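You operate a simulated robot arm through the tools that you are given. There is no shell and no other tool. Be economical: measure what you need, move in short steps, check, and stop when the job is done.

You run a simulated robot arm. Do the job below in one go: nothing can be reset, and whatever is moved stays where it is left.

Task
Stack the flat bag marked "M6" from the high table top on top of the flat bag labelled "M8".

It is judged by the outcome, as a careful person would: the job done as asked, and still so three seconds after it is handed in. It fails if anything else is knocked over, pushed out of place, dropped, spilled or broken.

Robot
A 6-joint arm with a two-finger parallel gripper, fixed in place. Base frame: the origin is at the foot of the arm, x ahead of it, y to its left, z up; the work surface is at about z = 0. Readings come in cm, degrees, newtons and seconds.
With the tool pointing down near the work surface it reaches from about 14 to 58 cm from the base axis. Its first joint turns from -66.0 to 66.0 degrees. Payload 2.1 kg.
The tool frame sits at the grasp point between the pads (the TCP): z along the fingers, y along the line on which they close. The tips reach 3 cm beyond it. The gripper opens to 9.4 cm. The fingers are 2.8 cm wide and 1 cm thick; the gripper's body (5 by 9.6 cm) begins 5.5 cm behind the TCP.
Orientation is that of the tool frame in the base frame, as a unit quaternion [w, x, y, z]. With the fingers straight down and closing along the base's y, the tool's x points along the base's -x, its y along +y and its z along -z.

Tools
- The arm moves only by the tool servo_tool. Its argument "series" is text: rows parted by semicolons, each of 4 numbers parted by spaces: the shift along the base's x, y, z in units of 200 mm (1.0 is 200 mm), then the turn about the base's z in units of 90 degrees (1.0 is 90 degrees). In form: x y z yaw; .... A call has 1 to 10 rows; each row is the pose to reach, as a shift and turn from the pose commanded when the call began. "hand" is the finger opening in cm, from 0 to 9.4, set as the call begins (left out, the last holds). A call with a number of a shift or a turn outside -1 to 1 is refused whole. Each row takes 0.2 s and may step no farther than 5 cm and 8.6 degrees from the row before; otherwise, or with a gripper value out of range, the whole call is refused. A pose out of reach is approached as far as the arm can. The call stops where the force on the tool passes 40 N (or 10 N more than at its start, if that is more) or the arm is blocked; 0.2 s more then pass. The fingers move at their own pace (about 7.2 cm/s each) and stop on an object; they squeeze with about 35 N. The grip force told is the motor's: it shows also when the fingers shut on nothing. Time passes only in rows, and 0.2 s behind the last, so rows that repeat a pose let the fingers close. The reply holds the time, the measured pose of the TCP, the force on the tool along the base axes, the opening and the grip force, in the units named above and with some noise, and new pictures: "pictures" is both (left out), scene, wrist or none.
- Cameras (640 x 400 px; columns grow to the right, rows downward): "scene" is fixed at [3.6, -36.64, 47.39]; the picture's right is [0.91, -0.42, 0.00], its down [-0.28, -0.60, -0.75] and it looks along [0.31, 0.68, -0.66] (base axes); focal length 252 px, centre (320, 200). "wrist" rides on the gripper at [-3.7, 0, -5.8] in the tool frame; the picture's right is [0.00, -1.00, 0.00], its down [0.97, 0.00, -0.24] and it looks along [0.24, 0.00, 0.97] (tool axes); focal length 218 px, centre (320, 200). There is no depth. A picture from a camera that has moved, and an enlarged one, comes with that camera's place and axes in the base frame and with its lens.
- inspect(camera, box): a new picture of the part [left, top, right, bottom] of that camera's present view, enlarged. No time passes.
- close_job(): hands the job in; it is judged then, once.

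Work in short steps. Places have to be worked out from the pictures, the camera data and where the tool is seen: move nearer, look again, correct. Check each grasp and each placing, and mend what went wrong. You have 90 turns and 150 pictures in all, those below and enlarged ones among them. Open the gripper and draw the arm clear of the work before you hand the job in, unless the task says otherwise; then end with one line.

The tools are called after ">>>" as a command line: name --argument value ..., lists and objects as JSON in quotes. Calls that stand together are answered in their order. servo_tool: Moves the arm, as the interface text tells. Its arguments: {"type":"object","properties":{"series":{"type":"string"},"hand":{"type":"number"},"pictures":{"type":"string","enum":["both","scene","wrist","none"]}},"required":["series"]} The other tools are called the same way: inspect (camera, box) takes an enlarged picture of a part of a camera's view; close_job () hands the job in.

At the start:

```text
time_s: 0.0
position: [30.37, -3.99, 29.03]
tool_rot: [0.001, 0.001, 1.0, 0.0]
force: [-0.1, -0.4, 0.2]
gripper_width: 9.4
grasp_force: 0.1
```

scene: 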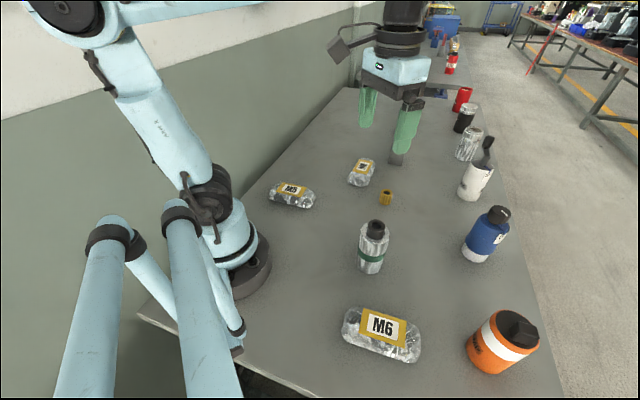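
wrist: 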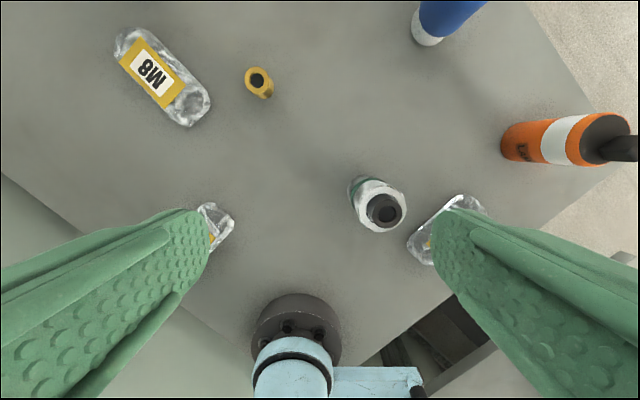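

The M6 bag appears near (20.7, -25) and M8 near (42.5, 17). I'll enlarge both for outlines.

>>> inspect --camera "scene" --box '[310, 200, 550, 390]'

>>> inspect --camera "scene" --box '[250, 130, 430, 240]'

>>> inspect --camera "wrist" --box '[90, 10, 290, 140]'

```text
2.11 times, centred on (430, 295) of scene
camera zoom: at [3.6, -36.64, 47.39], right [0.91, -0.42, 0.0], down [-0.28, -0.6, -0.75], along [0.31, 0.68, -0.66], focal length 531 px, centre (88, 0)
```

zoom: 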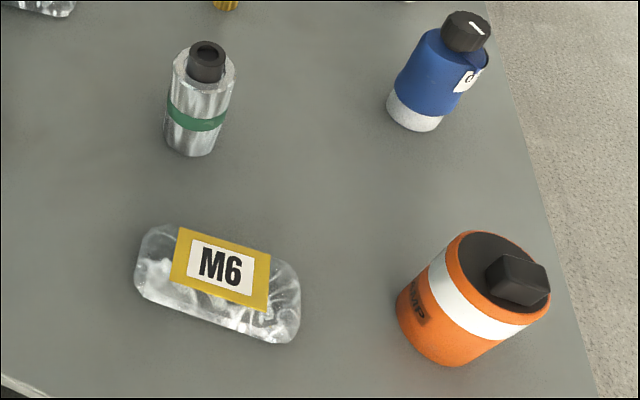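

```text
3.56 times, centred on (340, 185) of scene
camera zoom: at [3.6, -36.64, 47.39], right [0.91, -0.42, 0.0], down [-0.28, -0.6, -0.75], along [0.31, 0.68, -0.66], focal length 896 px, centre (249, 253)
```

zoom: 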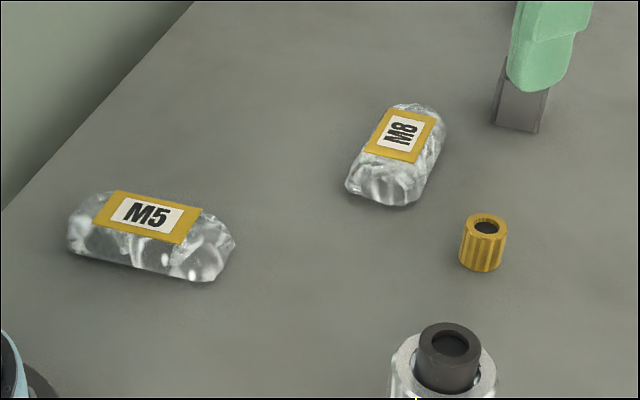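

```text
3.08 times, centred on (190, 75) of wrist
camera zoom: at [33.91, -3.93, 34.97], right [0.0, -1.0, 0.0], down [-0.97, 0.0, 0.24], along [-0.24, 0.0, -0.97], focal length 672 px, centre (720, 585)
```

zoom: 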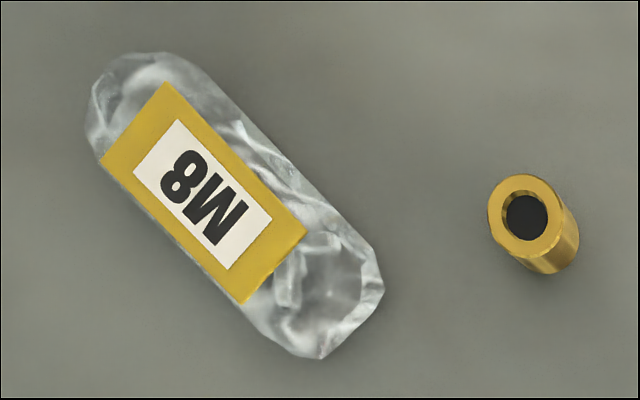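

M6's label centres near (20.3, -25) with its long axis at about -44° in the base frame. I'll move above it, turning -44°, and look.

>>> servo_tool --series "-0.083 -0.167 -0.06 -0.08; -0.167 -0.333 -0.12 -0.16; -0.25 -0.5 -0.18 -0.24; -0.333 -0.667 -0.24 -0.33; -0.417 -0.833 -0.3 -0.41; -0.5 -1.0 -0.4 -0.49; -0.5 -1.0 -0.4 -0.49" --hand 9.4

```text
time_s: 1.6
position: [20.25, -24.01, 21.04]
tool_rot: [0.002, 0.376, 0.927, -0.001]
force: [-0.5, -0.2, 0.7]
gripper_width: 9.39
grasp_force: 0.1
camera wrist: at [22.81, -26.47, 27.09], right [-0.7, -0.72, 0.0], down [-0.7, 0.68, 0.24], along [-0.17, 0.17, -0.97], focal length 218 px, centre (320, 200)
```

scene: 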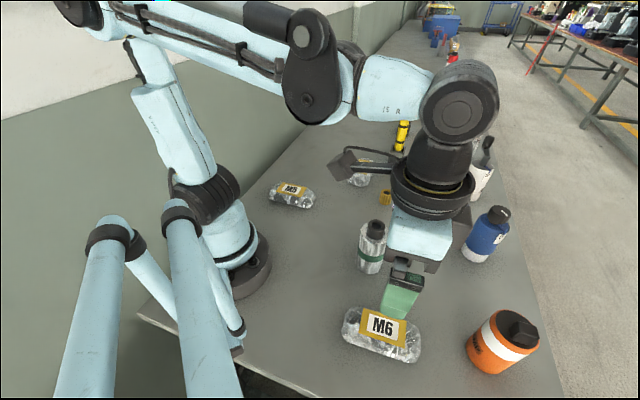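
wrist: 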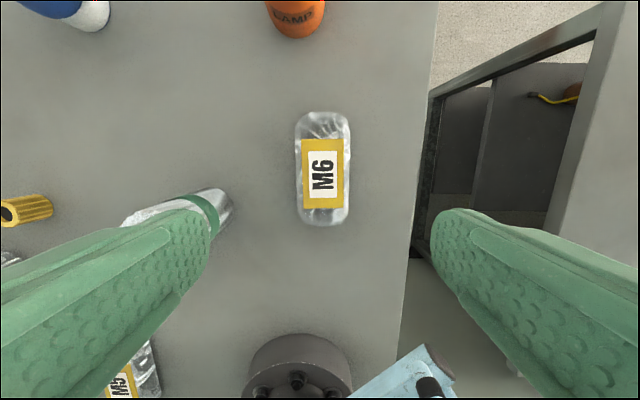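

The fingers are aligned with the bag, which is about 6.4 x 13 cm and centred near (20.8, -24.9). I'll centre over it and go down to z≈9 to check.

>>> servo_tool --series "0.025 -0.045 0 0; 0.025 -0.045 -0.2 0; 0.025 -0.045 -0.4 0; 0.025 -0.045 -0.6 0; 0.025 -0.045 -0.6 0"

```text
time_s: 2.8
position: [20.77, -24.84, 8.93]
tool_rot: [0.001, 0.375, 0.927, -0.001]
force: [0.1, -0.6, -0.8]
gripper_width: 9.4
grasp_force: 0.1
camera wrist: at [23.39, -27.37, 14.97], right [-0.7, -0.72, 0.0], down [-0.7, 0.68, 0.24], along [-0.17, 0.16, -0.97], focal length 218 px, centre (320, 200)
```

scene: 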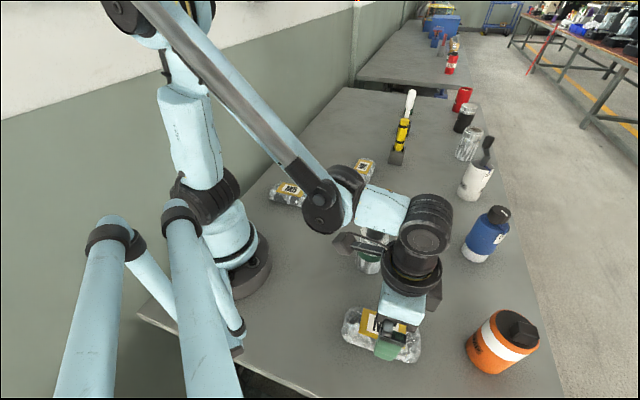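
wrist: 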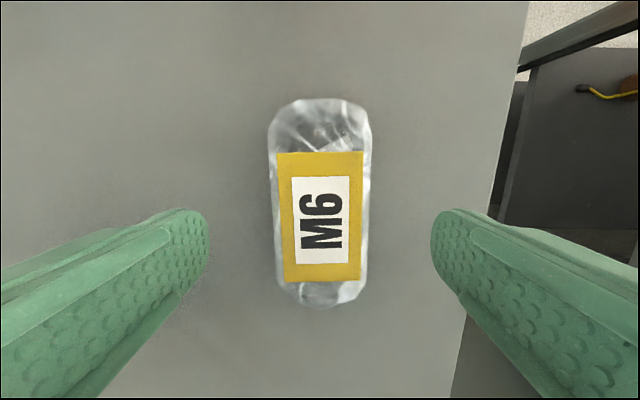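

Bag is centred between the fingers. I'll descend to TCP z≈3.6, watching the force.

>>> servo_tool --series "0 0 -0.1 0; 0 0 -0.18 0; 0 0 -0.23 0; 0 0 -0.265 0; 0 0 -0.265 0"

```text
time_s: 4.0
position: [20.87, -24.95, 3.66]
tool_rot: [0.002, 0.376, 0.927, -0.001]
force: [-0.3, 0.8, 0.2]
gripper_width: 9.41
grasp_force: 0.0
camera wrist: at [23.38, -27.41, 9.66], right [-0.7, -0.72, 0.0], down [-0.7, 0.68, 0.24], along [-0.17, 0.16, -0.97], focal length 218 px, centre (320, 200)
```

scene: 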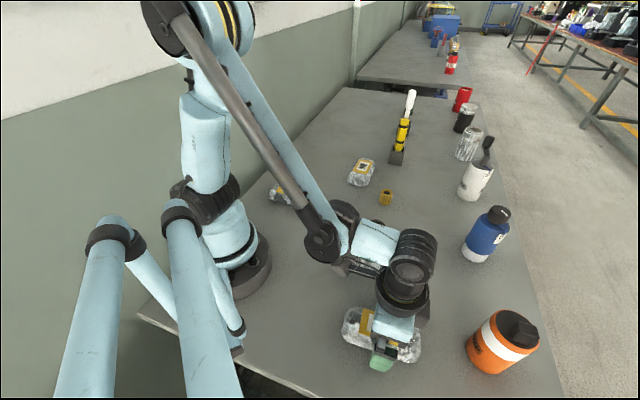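
wrist: 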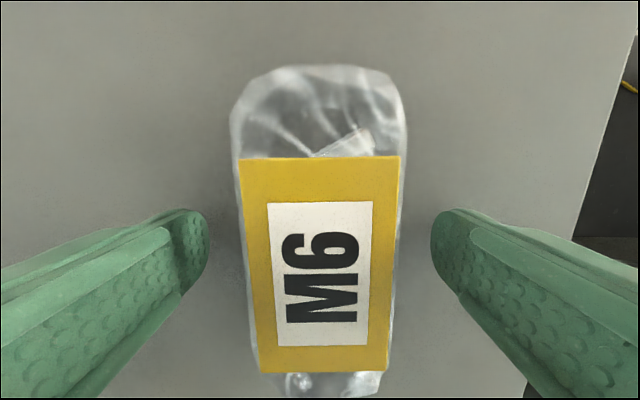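

The fingers straddle the bag with room on both sides. Closing now.

>>> servo_tool --series "0 0 0 0; 0 0 0 0; 0 0 0 0; 0 0 0 0; 0 0 0 0" --hand 0 --pictures "wrist"

```text
time_s: 4.8
position: [20.85, -24.98, 3.85]
tool_rot: [0.001, 0.375, 0.927, 0.0]
force: [-0.6, 0.7, 31.4]
gripper_width: 6.19
grasp_force: 34.5
stopped in row 3: the force on the tool passed its limit (the readings are from after the stop); the commanded pose is now the measured one
camera wrist: at [23.41, -27.42, 9.79], right [-0.69, -0.72, 0.0], down [-0.7, 0.67, 0.24], along [-0.17, 0.17, -0.97], focal length 218 px, centre (320, 200)
```

wrist: 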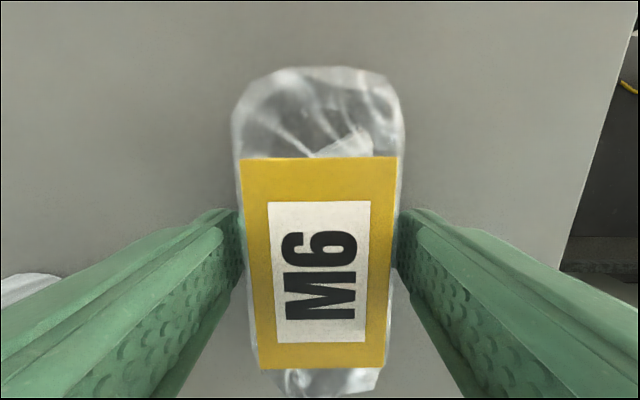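

Gripped at 6.2 cm with 34 N. I'll lift gently and check that it holds.

>>> servo_tool --series "0 0 0.03 0; 0 0 0.08 0; 0 0 0.15 0; 0 0 0.25 0; 0 0 0.25 0"

```text
time_s: 6.0
position: [20.84, -24.96, 8.87]
tool_rot: [0.002, 0.376, 0.927, 0.0]
force: [-0.2, 0.2, -0.3]
gripper_width: 6.11
grasp_force: 35.0
camera wrist: at [23.39, -27.42, 14.79], right [-0.7, -0.72, 0.0], down [-0.7, 0.68, 0.24], along [-0.17, 0.17, -0.97], focal length 218 px, centre (320, 200)
```

scene: 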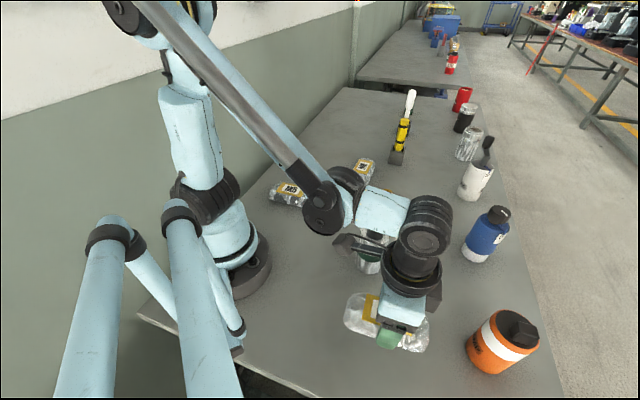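
wrist: 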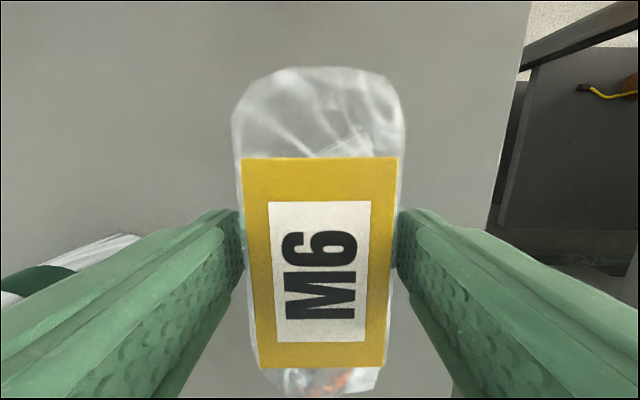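

M6 is held firmly. I'll lift it above the bottles (z≈22) and carry it toward M8, turning as I go.

>>> servo_tool --series "0 0 0.22 0; 0 0 0.44 0; 0 0 0.66 0; 0.1 0.19 0.66 0.09; 0.2 0.38 0.66 0.18; 0.3 0.57 0.66 0.27; 0.41 0.76 0.66 0.36; 0.51 0.95 0.66 0.45" --pictures "none"

```text
time_s: 7.8
position: [30.83, -6.12, 22.05]
tool_rot: [0.0, 0.031, 1.0, 0.0]
force: [-0.2, -0.1, -1.8]
gripper_width: 6.13
grasp_force: 34.5
```

The bag is still held. I'll continue toward M8 and finish the turn to match its +41° long axis.

>>> servo_tool --series "0.1 0.19 0 0.08; 0.2 0.38 0 0.16; 0.3 0.57 0 0.25; 0.4 0.76 0 0.33; 0.5 0.93 0 0.41; 0.52 0.98 0 0.49; 0.52 0.98 0 0.49"

```text
time_s: 9.4
position: [41.41, 13.64, 21.99]
tool_rot: [0.0, -0.347, 0.938, 0.0]
force: [0.0, 0.0, -2.2]
gripper_width: 6.11
grasp_force: 35.0
camera wrist: at [44.14, 16.15, 27.95], right [0.65, -0.76, 0.0], down [-0.74, -0.63, 0.24], along [-0.18, -0.16, -0.97], focal length 218 px, centre (320, 200)
```

scene: 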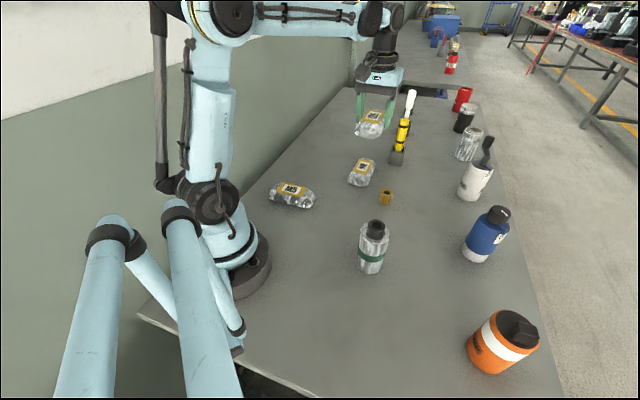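
wrist: 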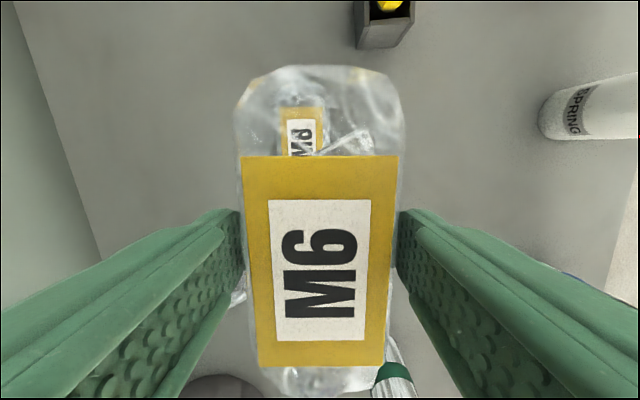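

M8 is visible through the held bag with the two long axes parallel. I'll centre over it (TCP ≈ (43.0, 17.4)) and come down to z≈13.

>>> servo_tool --series "0.08 0.187 0 0; 0.08 0.187 -0.15 0; 0.08 0.187 -0.3 0; 0.08 0.187 -0.45 0; 0.08 0.187 -0.45 0"

>>> inspect --camera "scene" --box '[290, 90, 450, 210]'

```text
time_s: 10.6
position: [43.07, 17.34, 12.99]
tool_rot: [0.002, -0.346, 0.938, 0.0]
force: [-0.1, 0.2, -1.4]
gripper_width: 6.13
grasp_force: 35.2
camera wrist: at [45.73, 19.83, 18.95], right [0.65, -0.76, 0.0], down [-0.74, -0.63, 0.24], along [-0.18, -0.16, -0.97], focal length 218 px, centre (320, 200)
```

scene: 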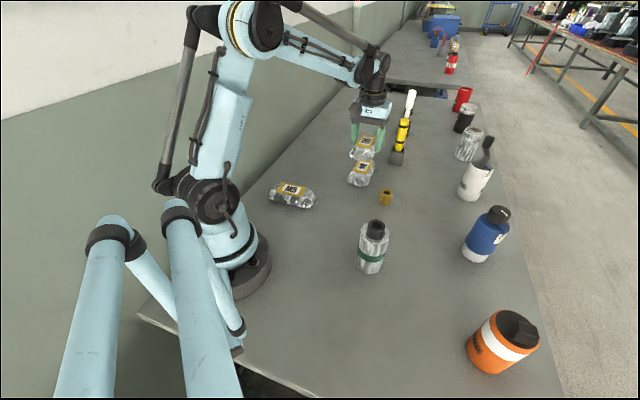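
wrist: 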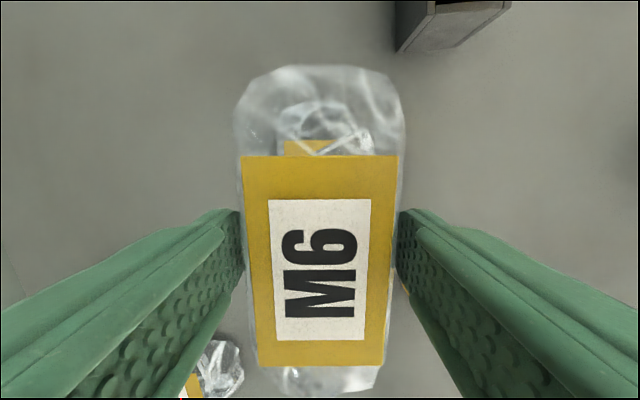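

```text
3.33 times, centred on (370, 150) of scene
camera zoom: at [3.6, -36.64, 47.39], right [0.91, -0.42, 0.0], down [-0.28, -0.6, -0.75], along [0.31, 0.68, -0.66], focal length 840 px, centre (153, 367)
```

zoom: 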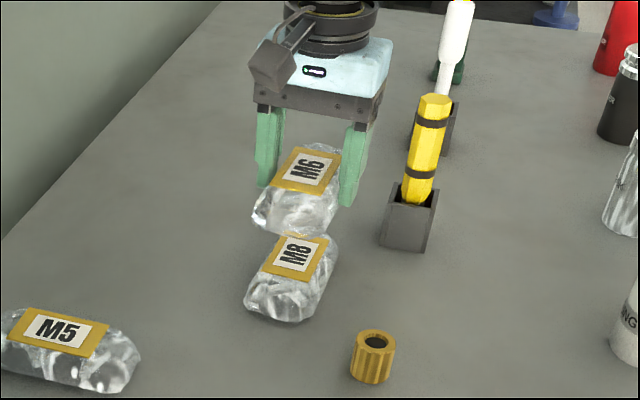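

I'll enlarge the wrist view to measure M8's edges through the held bag.

>>> inspect --camera "wrist" --box '[210, 40, 430, 180]'

```text
2.86 times, centred on (320, 110) of wrist
camera zoom: at [45.73, 19.83, 18.95], right [0.65, -0.76, 0.0], down [-0.74, -0.63, 0.24], along [-0.18, -0.16, -0.97], focal length 624 px, centre (320, 457)
```

zoom: 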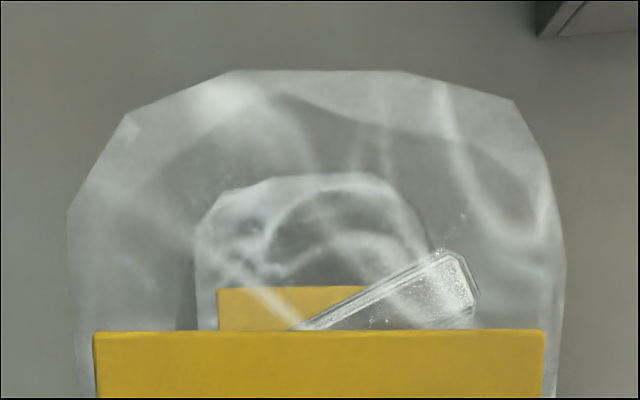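

M8 is slightly ahead, so I'll shift by about (0.25, 0.4) and descend to z≈8.6, just above the expected contact.

>>> servo_tool --series "0.012 0.02 0 0; 0.012 0.02 -0.1 0; 0.012 0.02 -0.18 0; 0.012 0.02 -0.22 0; 0.012 0.02 -0.22 0" --pictures "none"

>>> inspect --camera "scene" --box '[310, 110, 430, 200]'

```text
time_s: 11.8
position: [43.09, 17.83, 8.62]
tool_rot: [0.001, -0.346, 0.938, 0.001]
force: [-1.1, -0.7, -0.9]
gripper_width: 6.14
grasp_force: 35.1
```

```text
4.44 times, centred on (370, 155) of scene
camera zoom: at [3.6, -36.64, 47.39], right [0.91, -0.42, 0.0], down [-0.28, -0.6, -0.75], along [0.31, 0.68, -0.66], focal length 1120 px, centre (98, 400)
```

zoom: 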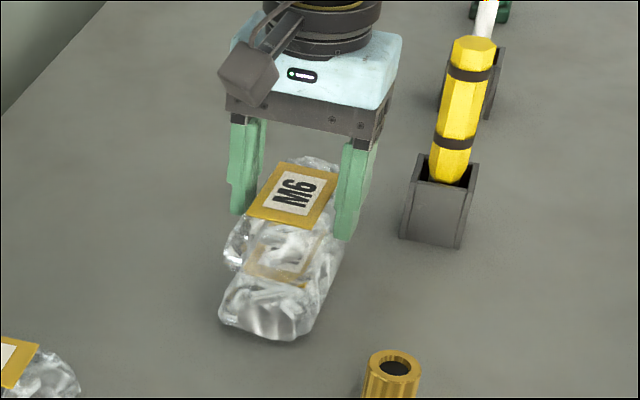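

Well over M8 and not yet touching. Lowering in small steps to find contact by force.

>>> servo_tool --series "0 0 -0.02 0; 0 0 -0.04 0; 0 0 -0.05 0; 0 0 -0.05 0" --pictures "none"

```text
time_s: 12.8
position: [43.25, 17.62, 7.56]
tool_rot: [0.001, -0.346, 0.938, 0.0]
force: [0.2, 0.0, -1.6]
gripper_width: 6.12
grasp_force: 35.3
```

No contact at z=7.6; continuing down in fine steps.

>>> servo_tool --series "0 0 -0.01 0; 0 0 -0.02 0; 0 0 -0.02 0" --pictures "none"

>>> inspect --camera "scene" --box '[310, 110, 430, 200]'

```text
time_s: 13.6
position: [43.3, 17.71, 7.27]
tool_rot: [0.0, -0.346, 0.938, 0.0]
force: [1.0, -1.3, 23.2]
gripper_width: 6.13
grasp_force: 35.2
```

```text
4.44 times, centred on (370, 155) of scene
camera zoom: at [3.59, -36.64, 47.38], right [0.91, -0.42, 0.0], down [-0.28, -0.6, -0.75], along [0.31, 0.68, -0.66], focal length 1120 px, centre (98, 400)
```

zoom: 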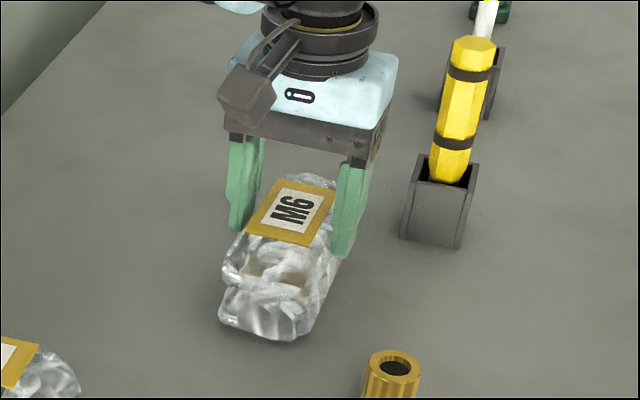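

Contact at z≈7.3 with 23 N, and M6 sits squarely over M8. I'll ease up 1 mm and release.

>>> servo_tool --series "0 0 0.005 0; 0 0 0.005 0" --pictures "none"

>>> servo_tool --series "0 0 0 0; 0 0 0 0; 0 0 0 0; 0 0 0 0" --hand 9.4

```text
time_s: 14.2
position: [43.22, 17.86, 7.3]
tool_rot: [0.001, -0.346, 0.938, 0.0]
force: [-1.5, -0.6, 6.0]
gripper_width: 6.14
grasp_force: 35.1
```

```text
time_s: 15.2
position: [43.36, 17.75, 7.32]
tool_rot: [0.002, -0.346, 0.938, 0.001]
force: [-0.3, 0.0, 0.0]
gripper_width: 9.39
grasp_force: 0.1
camera wrist: at [45.97, 20.28, 13.24], right [0.65, -0.76, 0.0], down [-0.74, -0.63, 0.24], along [-0.18, -0.16, -0.97], focal length 218 px, centre (320, 200)
```

scene: 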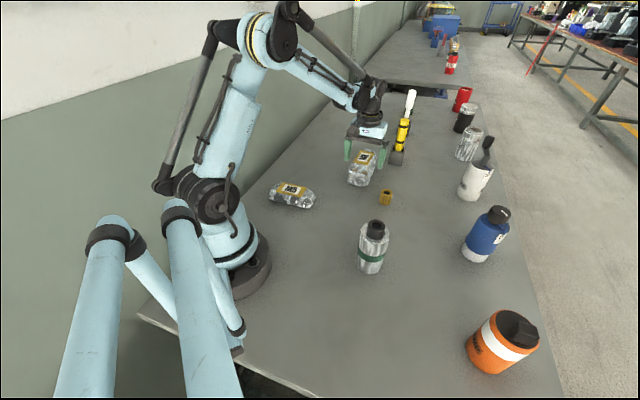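
wrist: 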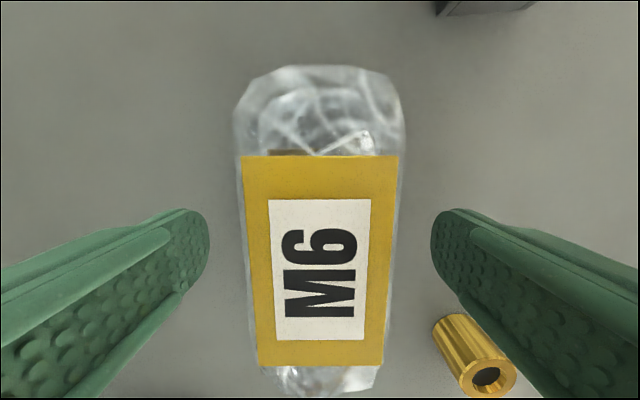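

Released and the bag stayed put. I'll retreat straight up and verify.

>>> servo_tool --series "0 0 0.08 0; 0 0 0.25 0; 0 0 0.45 0; 0 0 0.65 0; -0.15 -0.15 0.8 0; -0.3 -0.3 0.9 0; -0.3 -0.3 0.9 0"

>>> inspect --camera "scene" --box '[310, 110, 430, 200]'

```text
refused: row 5 steps farther than a row can; nothing moved
```

```text
4.44 times, centred on (370, 155) of scene
camera zoom: at [3.6, -36.64, 47.39], right [0.91, -0.42, 0.0], down [-0.28, -0.6, -0.75], along [0.31, 0.68, -0.66], focal length 1120 px, centre (98, 400)
```

zoom: 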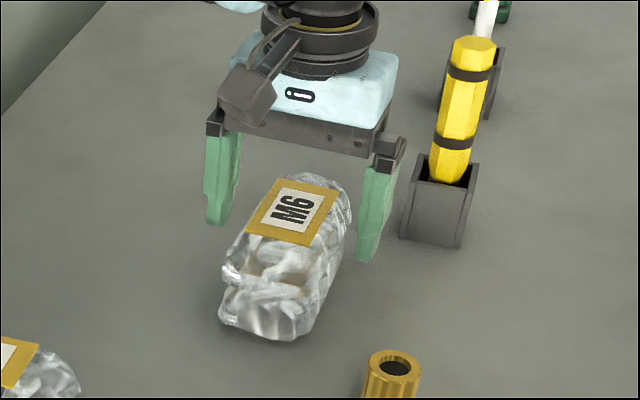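

One step was too long, so nothing moved. I'll repeat the retreat with smaller steps.

>>> servo_tool --series "0 0 0.06 0; 0 0 0.2 0; 0 0 0.4 0; 0 0 0.6 0; -0.1 -0.1 0.75 0; -0.2 -0.2 0.85 0; -0.3 -0.3 0.9 0; -0.3 -0.3 0.9 0; -0.3 -0.3 0.9 0"

>>> inspect --camera "scene" --box '[310, 110, 430, 200]'

```text
time_s: 17.2
position: [37.18, 11.84, 25.37]
tool_rot: [0.001, -0.346, 0.938, 0.0]
force: [-0.8, 0.2, 1.0]
gripper_width: 9.41
grasp_force: 0.0
camera wrist: at [39.98, 14.28, 31.2], right [0.65, -0.76, 0.0], down [-0.74, -0.63, 0.24], along [-0.18, -0.16, -0.97], focal length 218 px, centre (320, 200)
```

scene: 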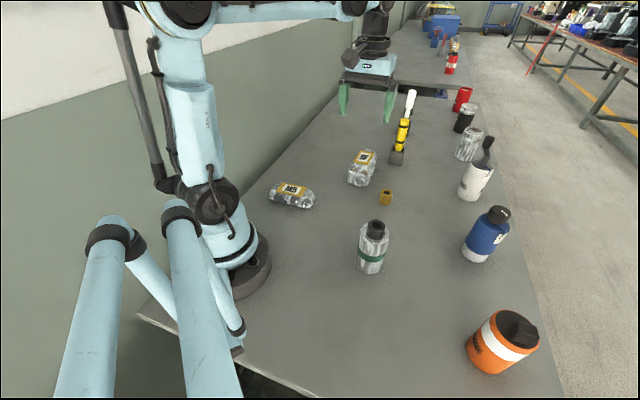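
wrist: 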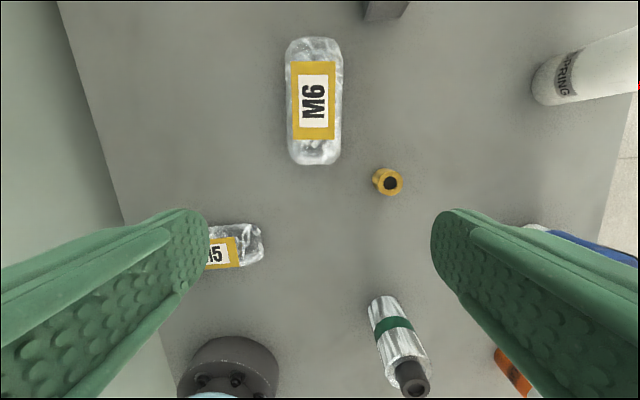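

```text
4.44 times, centred on (370, 155) of scene
camera zoom: at [3.6, -36.64, 47.39], right [0.91, -0.42, 0.0], down [-0.28, -0.6, -0.75], along [0.31, 0.68, -0.66], focal length 1120 px, centre (98, 400)
```

zoom: 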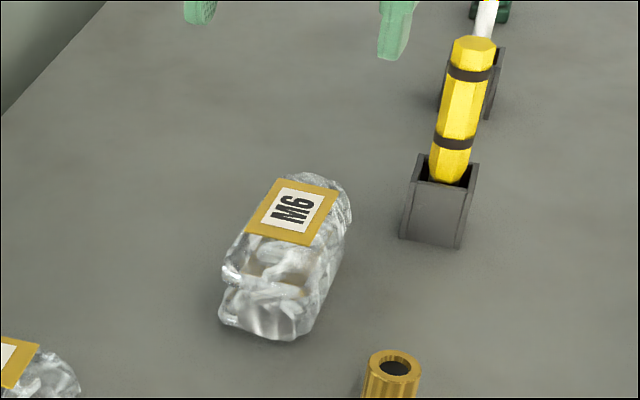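

M6 rests squarely and steadily on M8, nothing else has moved, and the arm is clear with the gripper open. Handing in.

>>> close_job

```text
The job is handed in.
```

The M6 bag is stacked on top of the M8 bag. It stayed put after release, nothing else was moved, and the arm is clear with the gripper open.
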